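You operate a simulated robot arm through the tools that you are given. There is no shell and no other tool. Be economical: measure what you need, move in short steps, check, and stop when the job is done.

Carry out the task below with a simulated robot arm. There is one attempt and no reset: what you move stays moved.

TASK
Put both dough balls on the baking tray and press each one flat.
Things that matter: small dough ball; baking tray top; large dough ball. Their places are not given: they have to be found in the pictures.

It is judged by the outcome, as a careful person would: the job done as asked, and still so three seconds after it is handed in. It fails if anything else is knocked over, pushed out of place, dropped, spilled or broken.

THE ROBOT
A 6-joint arm with a two-finger parallel gripper, fixed in place. Base frame: the origin is at the foot of the arm, x ahead of it, y to its left, z up; the work surface is at about z = 0.91. Lengths are in m, angles in degrees, forces in N, time in s.
With the tool pointing down near the work surface it reaches from about 0.24 to 0.62 m from the base axis. Its first joint turns from -66.0 to 66.0 degrees. Payload 2.7 kg.
Tool frame: the origin (TCP) lies between the finger pads and is the grasp point; the fingertips stand 0.023 m ahead of it; z points along the fingers, y is the line along which they close. The gripper opens to 0.094 m. The fingers are 0.038 m wide and 0.01 m thick; the gripper's body (0.054 by 0.096 m) begins 0.039 m behind the TCP.
Orientation is that of the tool frame in the base frame, as a unit quaternion [w, x, y, z]. With the fingers straight down and closing along the base's y, the tool's x points along the base's -x, its y along +y and its z along -z.

THE INTERFACE
- The arm moves only by the tool jog_arm. Its argument "steps" is a list of rows, each a list of 3 entries, a list of its own where there are three numbers: the opening, from 0 (shut) to 1 (fully open), then the shift along the base's x, y, z in units of 40 mm (1.0 is 40 mm), then the turn, a rotation vector about the base's x, y, z in units of 8 degrees (1.0 is 8 degrees). In form: [[jaw, [dx, dy, dz], [wx, wy, wz]], ...]. A call has 1 to 10 rows; each row shifts and turns the commanded pose from where the row before left it. A call with a number of a shift or a turn outside -1 to 1 is refused whole. A row lasts 0.2 s, in which the tool goes at most 0.05 m and 8.6 degrees; a call with a longer step from one row to the next is refused whole, and so is a gripper value outside its range. A pose out of reach is approached as far as the arm can. The call stops where the force on the tool passes 70 N (or 10 N more than at its start, if that is more) or the arm is blocked; 0.2 s more then pass. The fingers move at their own pace (about 0.045 m/s each) and stop on an object; they squeeze with about 34 N. The grip force told is the motor's: it shows also when the fingers shut on nothing. Time passes only in rows, and 0.2 s behind the last, so rows that do not move let the fingers close. It gives the time, the measured TCP pose, the force on the tool (base axes), the opening and the grip force at its end, in the units of the frame above (readings bear some noise).
- Cameras (640 x 400 px; columns grow to the right, rows downward): "scene" is fixed at [0.0966, -0.4558, 1.4046]; the picture's right is [0.68, -0.73, 0.00], its down [-0.44, -0.42, -0.79] and it looks along [0.58, 0.54, -0.61] (base axes); focal length 333 px, centre (320, 200). "wrist" rides on the gripper at [-0.039, 0, -0.044] in the tool frame; the picture's right is [0.00, -1.00, 0.00], its down [0.97, 0.00, -0.24] and it looks along [0.24, 0.00, 0.97] (tool axes); focal length 218 px, centre (320, 200).
- capture(camera): a new picture of that camera. No time passes.
- locate(camera, pixels): for up to 12 pixels [column, row] of the newest picture of that camera ("zoom" is the newest enlarged one), the place [x, y, z] in the base frame of the surface seen there, good to about 0.003 m, but the place of the scene camera against the robot may be out by one fixed shift of up to 0.025 m in any direction. No time passes.
- close_up(camera, box): a new picture of the part [left, top, right, bottom] of that camera's present view, enlarged. No time passes.
- job_done(): hands the job in; it is judged then, once.

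Work in short steps. Measure before you move; look again where a grasp or a placing could have gone wrong, and mend it. You have 80 turns and 54 pictures in all, the two below and enlarged ones among them. Open the gripper and draw the arm clear of the work before you hand the job in, unless the task says otherwise; then end with one line.

The tools are called after "Request:" as a command line: name --argument value ..., lists and objects as JSON in quotes. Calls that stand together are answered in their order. jog_arm: Moves the arm, as the interface text tells. Its arguments: {"type":"object","properties":{"steps":{"type":"array","items":{"type":"array"}}},"required":["steps"]} The other tools are called the same way: capture (camera) takes a picture; locate (camera, pixels) gives the place of the surface under pixels of a picture; close_up (camera, box) takes an enlarged picture of a part of a camera's view; job_done () hands the job in.

At the start:

```text
time_s: 0.0
tcp_pos: [0.3586, -0.1983, 1.133]
orientation: [0.001, 0.0, 1.0, 0.0]
ft_force: [-0.9, -0.3, 0.4]
gripper_width: 0.094
grasp_force: 0.1
```

scene: 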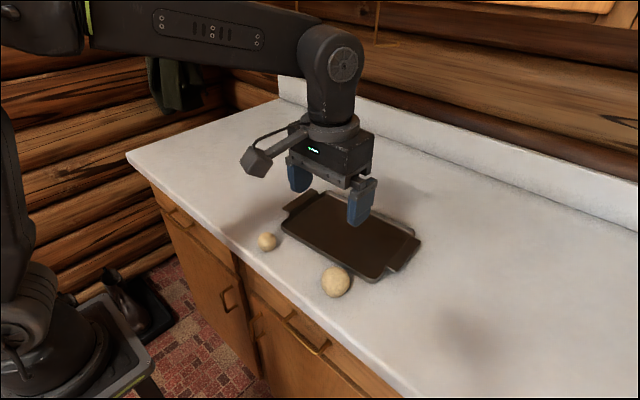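
wrist: 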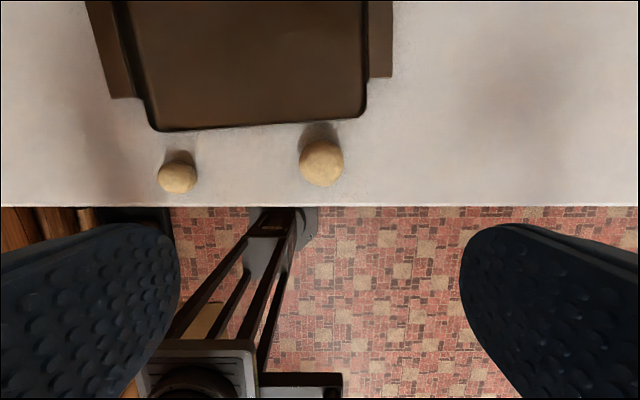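

I see both balls in the wrist picture at about (177,175) and (321,162), and the tray behind them. I measure them in both cameras.

Request:
locate --camera "wrist" --pixels '[[177, 172], [177, 190], [321, 158], [321, 184], [300, 162], [343, 162], [158, 175], [196, 175], [240, 60], [155, 130], [362, 116], [240, 110]]'

Request:
locate --camera "scene" --pixels '[[267, 237], [336, 275], [340, 240], [323, 193], [418, 240], [368, 282], [282, 225], [290, 208], [402, 262], [300, 280], [310, 225], [370, 260]]'

Request:
close_up --camera "scene" --box '[220, 160, 460, 310]'

```text
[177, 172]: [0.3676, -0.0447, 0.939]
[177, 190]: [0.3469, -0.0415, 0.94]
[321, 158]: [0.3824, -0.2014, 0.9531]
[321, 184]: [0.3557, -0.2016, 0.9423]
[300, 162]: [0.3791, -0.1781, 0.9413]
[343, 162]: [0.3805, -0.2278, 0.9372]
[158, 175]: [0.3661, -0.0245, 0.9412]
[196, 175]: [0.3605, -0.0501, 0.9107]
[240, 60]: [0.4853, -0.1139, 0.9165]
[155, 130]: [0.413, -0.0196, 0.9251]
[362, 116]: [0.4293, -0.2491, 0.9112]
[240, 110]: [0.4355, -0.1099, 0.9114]
```

```text
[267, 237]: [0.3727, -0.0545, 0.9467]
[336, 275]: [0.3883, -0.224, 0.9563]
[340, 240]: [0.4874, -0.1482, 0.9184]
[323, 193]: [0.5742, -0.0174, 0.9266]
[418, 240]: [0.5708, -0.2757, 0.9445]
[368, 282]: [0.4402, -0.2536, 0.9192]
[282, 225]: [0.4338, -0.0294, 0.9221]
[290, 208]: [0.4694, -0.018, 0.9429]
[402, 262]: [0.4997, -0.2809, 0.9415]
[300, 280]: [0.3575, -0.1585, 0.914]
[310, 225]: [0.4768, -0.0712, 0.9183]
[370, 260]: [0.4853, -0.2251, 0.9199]
```

```text
2.67 times, centred on (340, 235) of scene
```

zoom: 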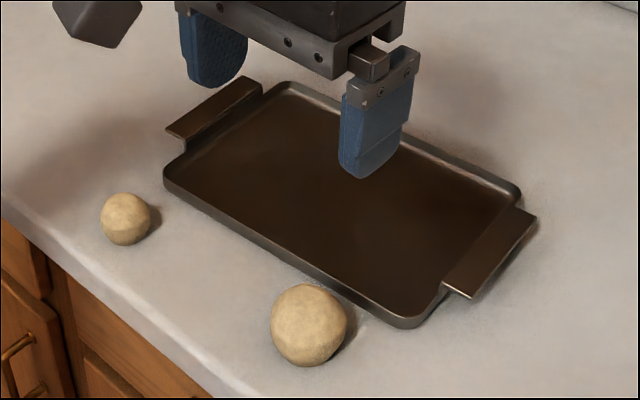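

The large ball is about 0.05 wide near (0.377, -0.203). I move above it and lower partly to look again.

Request:
jog_arm --steps '[[1, [0.45, -0.12, -0.5], [0, 0, 0]], [1, [0, 0, -1], [0, 0, 0]], [1, [0, 0, -1], [0, 0, 0]], [1, [0, 0, 0], [0, 0, 0]]]'

Request:
capture --camera "wrist"

```text
time_s: 1.0
tcp_pos: [0.3767, -0.2051, 1.0327]
orientation: [0.001, 0.0, 1.0, 0.0]
ft_force: [0.6, 0.5, -0.3]
gripper_width: 0.0941
grasp_force: 0.0
```

```text
50 pictures are left
```

wrist: 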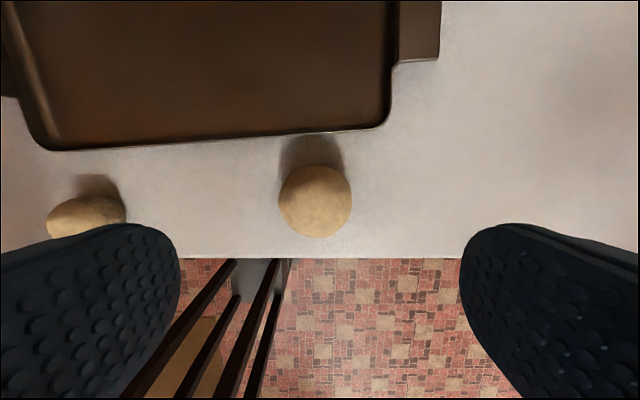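

The large ball centre works out at about (0.381, -0.202), radius 0.0245. I locate the tray's edges before going down.

Request:
locate --camera "wrist" --pixels '[[315, 190], [315, 205], [52, 149], [375, 128], [300, 136], [300, 125], [200, 100], [385, 20], [300, 30], [200, 30], [430, 50], [85, 210]]'

Request:
jog_arm --steps '[[1, [0.1, 0.08, -0.9], [0, 0, 0]], [1, [0, 0, -0.9], [0, 0, 0]], [1, [0, 0, -0.6], [0, 0, 0]], [1, [0, 0, 0], [0, 0, 0]]]'

```text
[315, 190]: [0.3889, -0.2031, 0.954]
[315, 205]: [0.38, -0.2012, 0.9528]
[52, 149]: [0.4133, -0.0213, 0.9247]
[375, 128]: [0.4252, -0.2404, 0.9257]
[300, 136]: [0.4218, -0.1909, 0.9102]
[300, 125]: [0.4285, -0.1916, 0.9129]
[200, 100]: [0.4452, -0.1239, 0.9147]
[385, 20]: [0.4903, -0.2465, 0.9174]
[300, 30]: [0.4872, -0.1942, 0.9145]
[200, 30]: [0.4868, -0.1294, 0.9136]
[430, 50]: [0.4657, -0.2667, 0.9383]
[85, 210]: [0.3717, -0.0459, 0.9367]
```

```text
time_s: 2.0
tcp_pos: [0.3793, -0.2001, 0.9385]
orientation: [0.001, -0.001, 1.0, 0.0]
ft_force: [-0.6, -0.7, -0.7]
gripper_width: 0.0942
grasp_force: 0.1
```

TCP is at ball height around the ball. I close lightly, to just under its width.

Request:
jog_arm --steps '[[0.45, [0, 0, 0], [0, 0, 0]], [0.45, [0, 0, 0], [0, 0, 0]], [0.45, [0, 0, 0], [0, 0, 0]], [0.45, [0, 0, 0], [0, 0, 0]], [0.45, [0, 0, 0], [0, 0, 0]]]'

Request:
capture --camera "wrist"

```text
time_s: 3.2
tcp_pos: [0.3787, -0.1996, 0.9375]
orientation: [0.001, 0.001, 1.0, 0.0]
ft_force: [0.3, -1.2, 0.6]
gripper_width: 0.0494
grasp_force: 34.2
```

```text
49 pictures are left
```

wrist: 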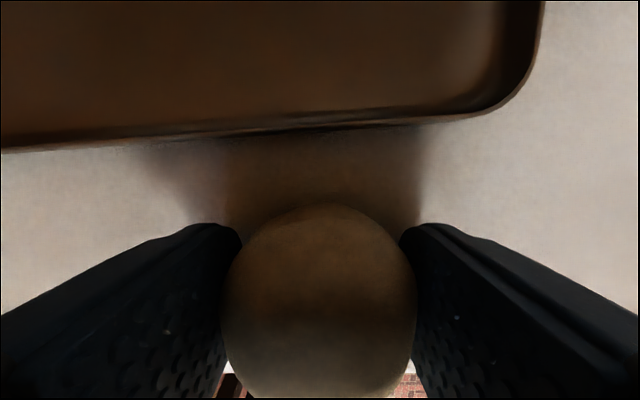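

Held at width 0.049. I lift and carry it over the tray's right half toward (0.488, -0.175).

Request:
jog_arm --steps '[[0.45, [0, 0, 0.8], [0, 0, 0]], [0.45, [0, 0, 0.8], [0, 0, 0]], [0.45, [0.9, 0.2, 0], [0, 0, 0]], [0.45, [0.9, 0.2, 0], [0, 0, 0]], [0.45, [0.9, 0.2, 0], [0, 0, 0]], [0.45, [0, 0, 0], [0, 0, 0]]]'

Request:
capture --camera "scene"

Request:
capture --camera "wrist"

```text
time_s: 4.6
tcp_pos: [0.4889, -0.1776, 1.0016]
orientation: [0.001, 0.001, 1.0, 0.0]
ft_force: [-0.6, 1.4, -0.9]
gripper_width: 0.0492
grasp_force: 34.6
```

```text
48 pictures are left
```

scene: 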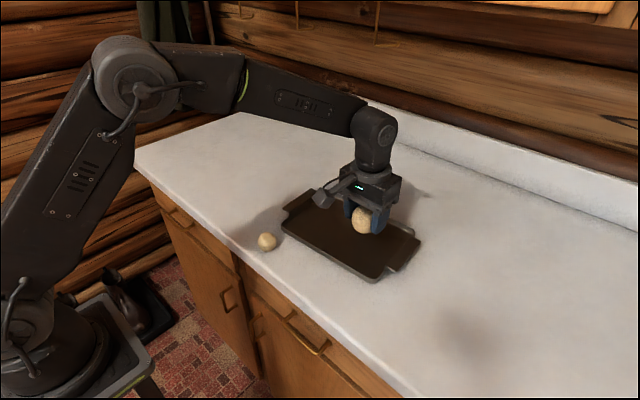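

```text
47 pictures are left
```

wrist: 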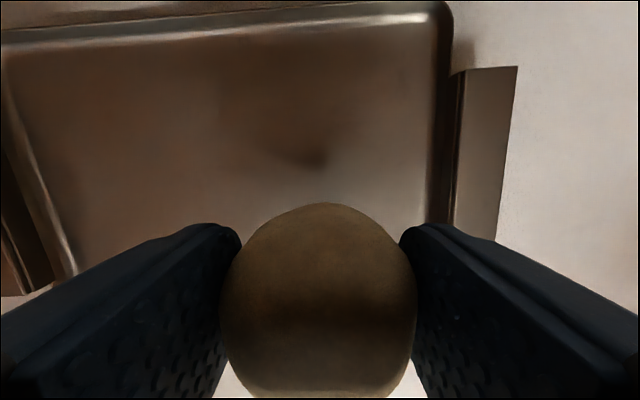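

Request:
locate --camera "wrist" --pixels '[[435, 215], [445, 120], [425, 100], [428, 200], [300, 20], [300, 60], [100, 100], [60, 250], [10, 60], [420, 10], [350, 120]]'

```text
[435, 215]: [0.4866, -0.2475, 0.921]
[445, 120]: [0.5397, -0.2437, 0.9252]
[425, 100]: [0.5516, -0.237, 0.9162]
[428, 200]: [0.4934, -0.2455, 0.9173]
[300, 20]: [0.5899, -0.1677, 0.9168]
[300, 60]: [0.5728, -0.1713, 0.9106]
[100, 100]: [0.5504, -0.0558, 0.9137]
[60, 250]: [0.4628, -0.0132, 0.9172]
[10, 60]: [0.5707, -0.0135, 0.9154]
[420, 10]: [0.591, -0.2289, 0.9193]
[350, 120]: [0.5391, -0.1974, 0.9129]
```

The tray floor (z≈0.914) runs x 0.42–0.59 and y -0.24 to -0.02. I lower the large ball at about (0.497, -0.177) and release part-way.

Request:
jog_arm --steps '[[0.45, [0.2, 0, -0.8], [0, 0, 0]], [0.45, [0, 0, -0.45], [0, 0, 0]], [0.45, [0, 0, -0.22], [0, 0, 0]], [0.45, [0, 0, 0], [0, 0, 0]]]'

```text
time_s: 5.6
tcp_pos: [0.4956, -0.1773, 0.9422]
orientation: [0.0, 0.0, 1.0, 0.0]
ft_force: [-0.1, 0.3, -1.1]
gripper_width: 0.0493
grasp_force: 33.6
```

Request:
jog_arm --steps '[[0.75, [0, 0, 0], [0, 0, 0]], [0.75, [0, 0, 0], [0, 0, 0]], [0.75, [0, 0, 0], [0, 0, 0]], [0.75, [0, 0, 0.8], [0, 0, 0]], [0.75, [0, 0, 0.9], [0, 0, 0]], [0.75, [0, 0, 0], [0, 0, 0]]]'

Request:
capture --camera "wrist"

```text
time_s: 7.0
tcp_pos: [0.4954, -0.1787, 1.0118]
orientation: [0.001, 0.001, 1.0, 0.0]
ft_force: [0.2, -0.1, -0.5]
gripper_width: 0.0706
grasp_force: 0.2
```

```text
46 pictures are left
```

wrist: 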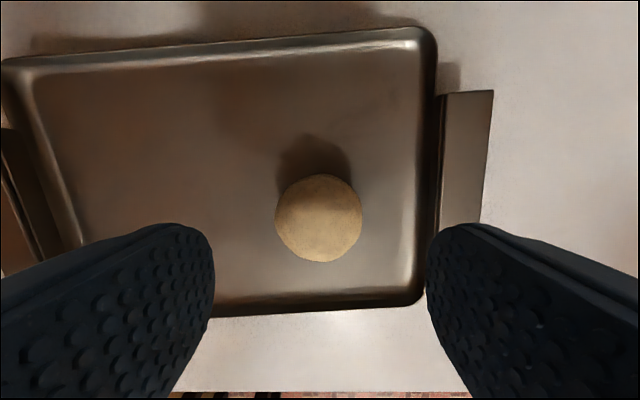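

The large ball rests on the tray. Now I open fully and move above the small ball near (0.369, -0.044).

Request:
jog_arm --steps '[[1, [-0.5, 0.5, 0.7], [0, 0, 0]], [1, [-0.8, 0.8, 0], [0, 0, 0]], [1, [-0.8, 0.8, 0], [0, 0, 0]], [1, [-0.8, 0.8, 0], [0, 0, 0]], [1, [-0.25, 0.45, -0.5], [0, 0, 0]], [1, [0, 0, 0], [0, 0, 0]]]'

Request:
capture --camera "wrist"

```text
time_s: 8.4
tcp_pos: [0.368, -0.0424, 1.0195]
orientation: [0.0, 0.0, 1.0, 0.0]
ft_force: [0.5, -0.8, 0.5]
gripper_width: 0.0936
grasp_force: 0.1
```

```text
45 pictures are left
```

wrist: 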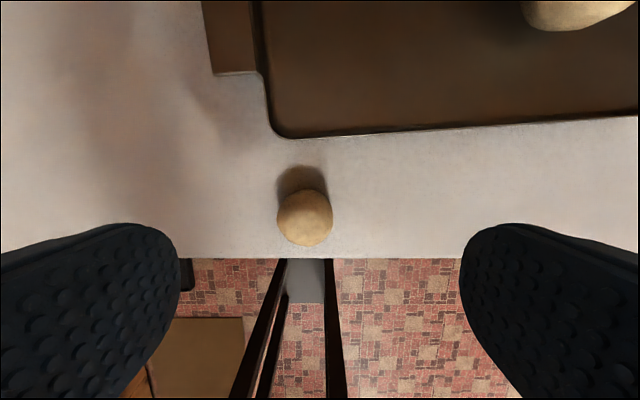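

The small ball is centred at about (0.362, -0.033), radius 0.018. I descend on it and close.

Request:
jog_arm --steps '[[1, [-0.16, 0.25, -0.6], [0, 0, 0]], [1, [0, 0, -0.8], [0, 0, 0]], [1, [0, 0, -0.68], [0, 0, 0]], [1, [0, 0, 0], [0, 0, 0]], [0.32, [0, 0, 0], [0, 0, 0]], [0.32, [0, 0, 0], [0, 0, 0]], [0.32, [0, 0, 0], [0, 0, 0]], [0.32, [0, 0, 0], [0, 0, 0]], [0.32, [0, 0, 0], [0, 0, 0]]]'

Request:
capture --camera "wrist"

```text
time_s: 10.4
tcp_pos: [0.3632, -0.033, 0.9353]
orientation: [0.001, 0.0, 1.0, 0.0]
ft_force: [-0.3, -0.6, -0.3]
gripper_width: 0.0356
grasp_force: 34.2
```

```text
44 pictures are left
```

wrist: 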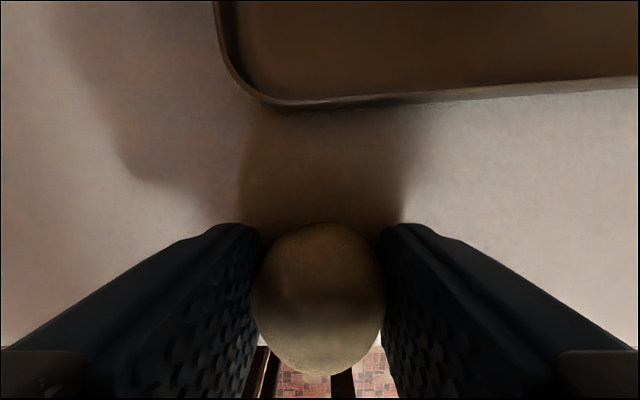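

Gripped at 0.036. I lift and carry it to the tray's left half, about (0.500, -0.075), and lower to just above contact.

Request:
jog_arm --steps '[[0.32, [0, 0, 0.8], [0, 0, 0]], [0.32, [0, 0, 0.8], [0, 0, 0]], [0.32, [0.85, -0.26, 0], [0, 0, 0]], [0.32, [0.85, -0.26, 0], [0, 0, 0]], [0.32, [0.85, -0.26, 0], [0, 0, 0]], [0.32, [0.85, -0.26, 0], [0, 0, 0]], [0.32, [0, 0, -0.8], [0, 0, 0]], [0.32, [0, 0, -0.45], [0, 0, 0]], [0.32, [0, 0, -0.21], [0, 0, 0]], [0.32, [0, 0, 0], [0, 0, 0]]]'

```text
time_s: 12.6
tcp_pos: [0.4977, -0.0761, 0.9407]
orientation: [0.001, 0.0, 1.0, 0.0]
ft_force: [0.0, 0.4, 0.2]
gripper_width: 0.0359
grasp_force: 34.1
```

Request:
jog_arm --steps '[[0.62, [0, 0, 0], [0, 0, 0]], [0.62, [0, 0, 0], [0, 0, 0]], [0.62, [0, 0, 0], [0, 0, 0]], [0.62, [0, 0, 0.8], [0, 0, 0]], [0.62, [0, 0, 0.9], [0, 0, 0]], [0, [0, 0, 0.5], [0, 0, 0]], [0, [0, 0, 0], [0, 0, 0]], [0, [0, 0, 0], [0, 0, 0]], [0, [0, 0, 0], [0, 0, 0]], [0, [0, 0, 0], [0, 0, 0]]]'

Request:
capture --camera "wrist"

Request:
capture --camera "scene"

```text
time_s: 14.8
tcp_pos: [0.4993, -0.075, 1.0281]
orientation: [0.001, 0.0, 1.0, 0.0]
ft_force: [0.1, -0.7, 0.1]
gripper_width: 0.0
grasp_force: 34.3
```

```text
43 pictures are left
```

wrist: 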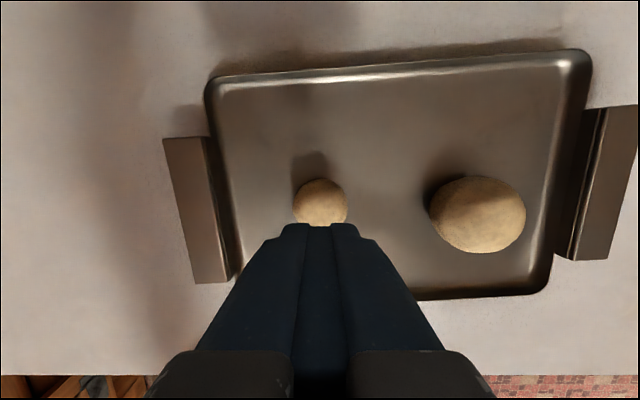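

```text
42 pictures are left
```

scene: 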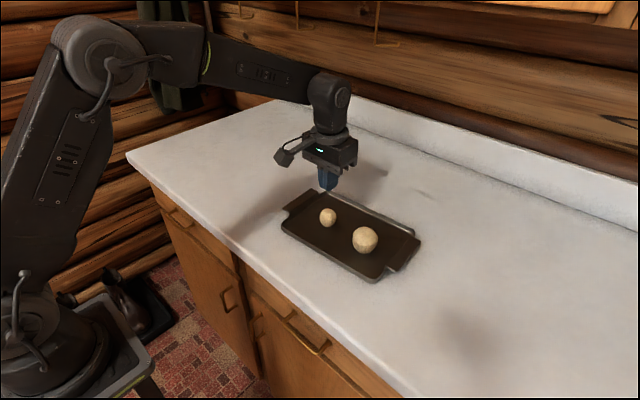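

Both balls are on the tray; the shut fingers are right above the small one at (0.501, -0.075). I press down slowly.

Request:
jog_arm --steps '[[0, [0.05, 0, -0.8], [0, 0, 0]], [0, [0, 0, -0.5], [0, 0, 0]], [0, [0, 0, -0.2], [0, 0, 0]], [0, [0, 0, -0.2], [0, 0, 0]]]'

Request:
close_up --camera "scene" --box '[260, 170, 440, 290]'

```text
time_s: 15.8
tcp_pos: [0.5014, -0.0754, 0.9602]
orientation: [0.001, 0.001, 1.0, 0.0]
ft_force: [1.2, 0.5, 0.7]
gripper_width: 0.0
grasp_force: 34.4
```

```text
3.33 times, centred on (350, 230) of scene
```

zoom: 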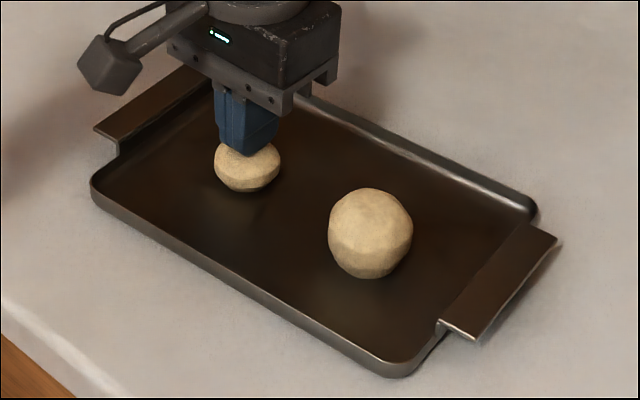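

It flattens under the fingers with little force. I keep pressing to about 8 mm thickness.

Request:
jog_arm --steps '[[0, [0, 0, -0.15], [0, 0, 0]], [0, [0, 0, -0.12], [0, 0, 0]], [0, [0, 0, -0.1], [0, 0, 0]], [0, [0, 0, 0], [0, 0, 0]]]'

Request:
close_up --camera "scene" --box '[260, 170, 440, 290]'

```text
time_s: 16.8
tcp_pos: [0.5007, -0.0751, 0.9493]
orientation: [0.002, -0.001, 1.0, -0.001]
ft_force: [-7.5, 0.8, 26.7]
gripper_width: 0.0001
grasp_force: 33.9
```

```text
3.33 times, centred on (350, 230) of scene
```

zoom: 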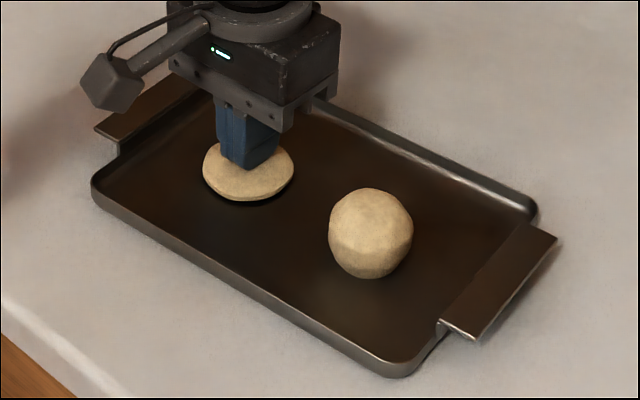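

Force is 27 N with roughly 12 mm left. I press a little further and watch whether it yields.

Request:
jog_arm --steps '[[0, [0, 0, -0.05], [0, 0, 0]], [0, [0, 0, -0.03], [0, 0, 0]], [0, [0, 0, 0], [0, 0, 0]], [0, [0, 0, 0], [0, 0, 0]]]'

```text
time_s: 17.8
tcp_pos: [0.5023, -0.0755, 0.949]
orientation: [0.006, 0.001, 1.0, -0.002]
ft_force: [-9.5, -0.3, 47.8]
gripper_width: 0.0
grasp_force: 34.0
```

It no longer yields, so it is at its flattest. I lift off and look.

Request:
jog_arm --steps '[[0, [0, 0, 0.5], [0, 0, 0]], [0, [0, 0, 1], [0, 0, 0]], [0, [0, 0, 1], [0, 0, 0]], [0, [0, 0, 0], [0, 0, 0]]]'

Request:
capture --camera "wrist"

Request:
close_up --camera "scene" --box '[260, 170, 440, 290]'

```text
time_s: 18.8
tcp_pos: [0.5009, -0.0743, 1.0428]
orientation: [0.0, 0.001, 1.0, 0.0]
ft_force: [0.7, 0.4, 0.1]
gripper_width: 0.0
grasp_force: 34.6
```

```text
39 pictures are left
```

wrist: 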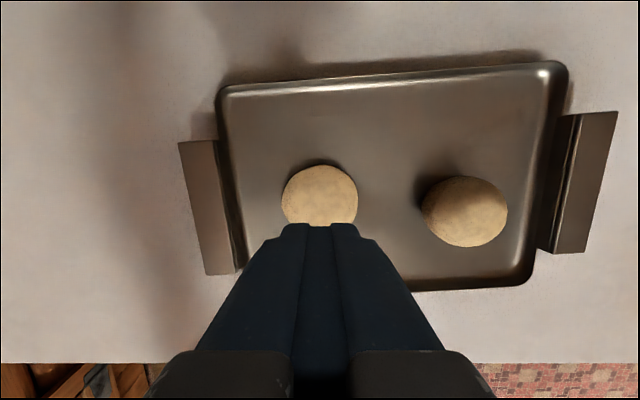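

```text
3.33 times, centred on (350, 230) of scene
```

zoom: 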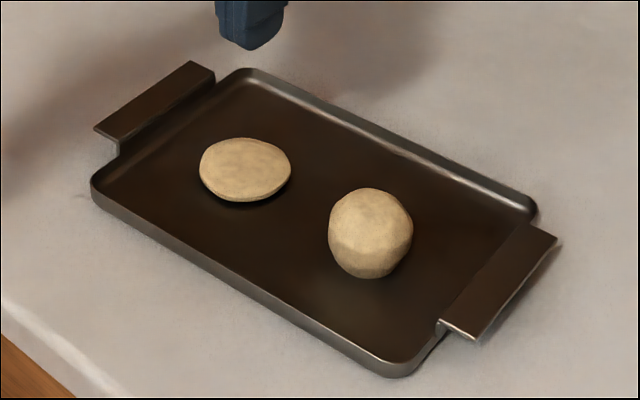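

The small one is flat. I go above the large one at (0.495, -0.178) and press the same way.

Request:
jog_arm --steps '[[0, [-0.15, -0.9, 0], [0, 0, 0]], [0, [0, -0.9, 0], [0, 0, 0]], [0, [0, -0.79, 0], [0, 0, 0]], [0, [0, 0, -0.8], [0, 0, 0]], [0, [0, 0, -0.6], [0, 0, 0]], [0, [0, 0, -0.2], [0, 0, 0]], [0, [0, 0, -0.2], [0, 0, 0]], [0, [0, 0, -0.2], [0, 0, 0]], [0, [0, 0, -0.15], [0, 0, 0]], [0, [0, 0, 0], [0, 0, 0]]]'

Request:
close_up --camera "scene" --box '[260, 170, 440, 290]'

```text
time_s: 21.0
tcp_pos: [0.4941, -0.1781, 0.9529]
orientation: [-0.003, 0.0, 1.0, 0.003]
ft_force: [0.3, -0.1, -0.5]
gripper_width: 0.0002
grasp_force: 33.8
```

```text
3.33 times, centred on (350, 230) of scene
```

zoom: 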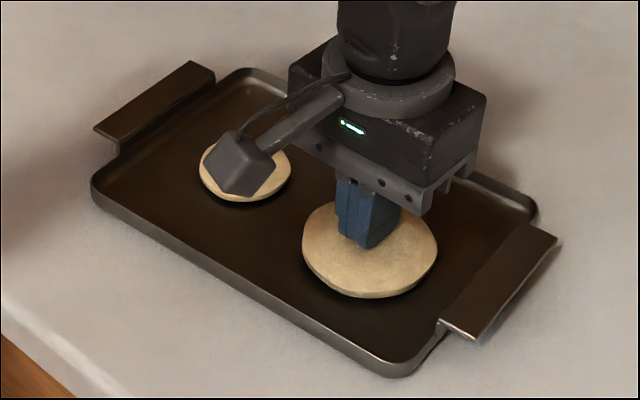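

It is spreading, with no resistance yet; I press slightly further.

Request:
jog_arm --steps '[[0, [0, 0, -0.06], [0, 0, 0]], [0, [0, 0, -0.05], [0, 0, 0]], [0, [0, 0, 0], [0, 0, 0]], [0, [0, 0, 0], [0, 0, 0]]]'

```text
time_s: 22.0
tcp_pos: [0.4949, -0.1768, 0.9529]
orientation: [0.0, 0.0, 1.0, 0.001]
ft_force: [-4.9, 2.0, 7.6]
gripper_width: 0.0
grasp_force: 34.4
```

Request:
jog_arm --steps '[[0, [0, 0, -0.06], [0, 0, 0]], [0, [0, 0, -0.04], [0, 0, 0]], [0, [0, 0, 0], [0, 0, 0]], [0, [0, 0, 0], [0, 0, 0]]]'

```text
time_s: 23.0
tcp_pos: [0.4954, -0.1774, 0.9523]
orientation: [0.004, 0.0, 1.0, -0.001]
ft_force: [-10.5, 4.7, 38.4]
gripper_width: 0.0001
grasp_force: 34.2
```

The large one has also reached its firm limit at 38 N. I lift, draw clear, open and check.

Request:
jog_arm --steps '[[0, [0, 0, 0.5], [0, 0, 0]], [0, [0, 0, 1], [0, 0, 0]], [0, [0, 0, 1], [0, 0, 0]], [0, [0, 0, 1], [0, 0, 0]], [1, [-0.9, 0, 0.8], [0, 0, 0]], [1, [-0.9, 0, 0], [0, 0, 0]], [1, [-0.9, 0, 0], [0, 0, 0]], [1, [-0.4, 0, 0], [0, 0, 0]], [1, [0, 0, 0], [0, 0, 0]], [1, [0, 0, 0], [0, 0, 0]]]'

Request:
capture --camera "wrist"

Request:
close_up --camera "scene" --box '[260, 170, 440, 290]'

```text
time_s: 25.2
tcp_pos: [0.3705, -0.1769, 1.1205]
orientation: [0.001, 0.0, 1.0, 0.0]
ft_force: [0.3, -0.1, -0.2]
gripper_width: 0.0938
grasp_force: 0.0
```

```text
36 pictures are left
```

wrist: 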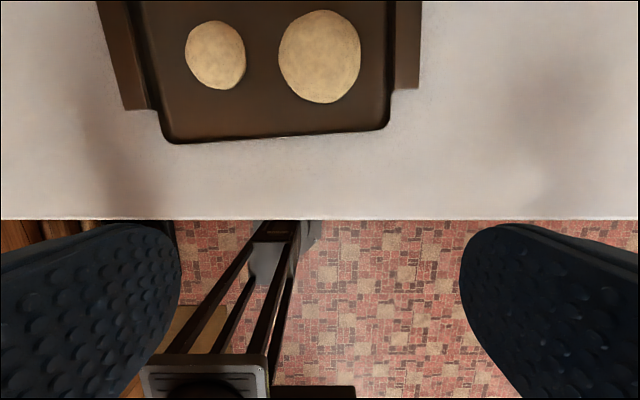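

```text
3.33 times, centred on (350, 230) of scene
```

zoom: 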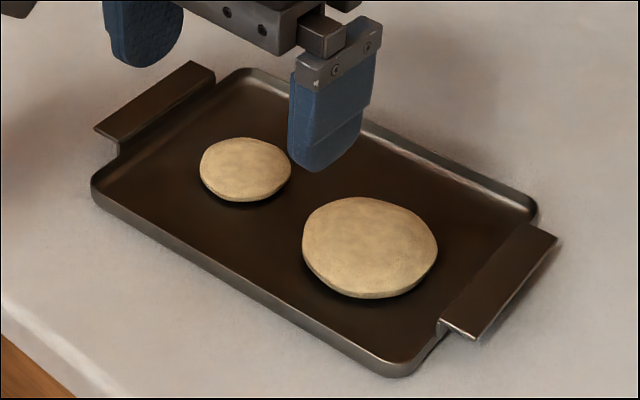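

Both pieces lie flat on the tray, the tray has not moved, and the arm is clear with the gripper open, so I hand in.

Request:
job_done

```text
The job is handed in.
```

Both dough balls are on the baking tray and pressed flat; the gripper is open, the arm is clear of the work, and the job is handed in.
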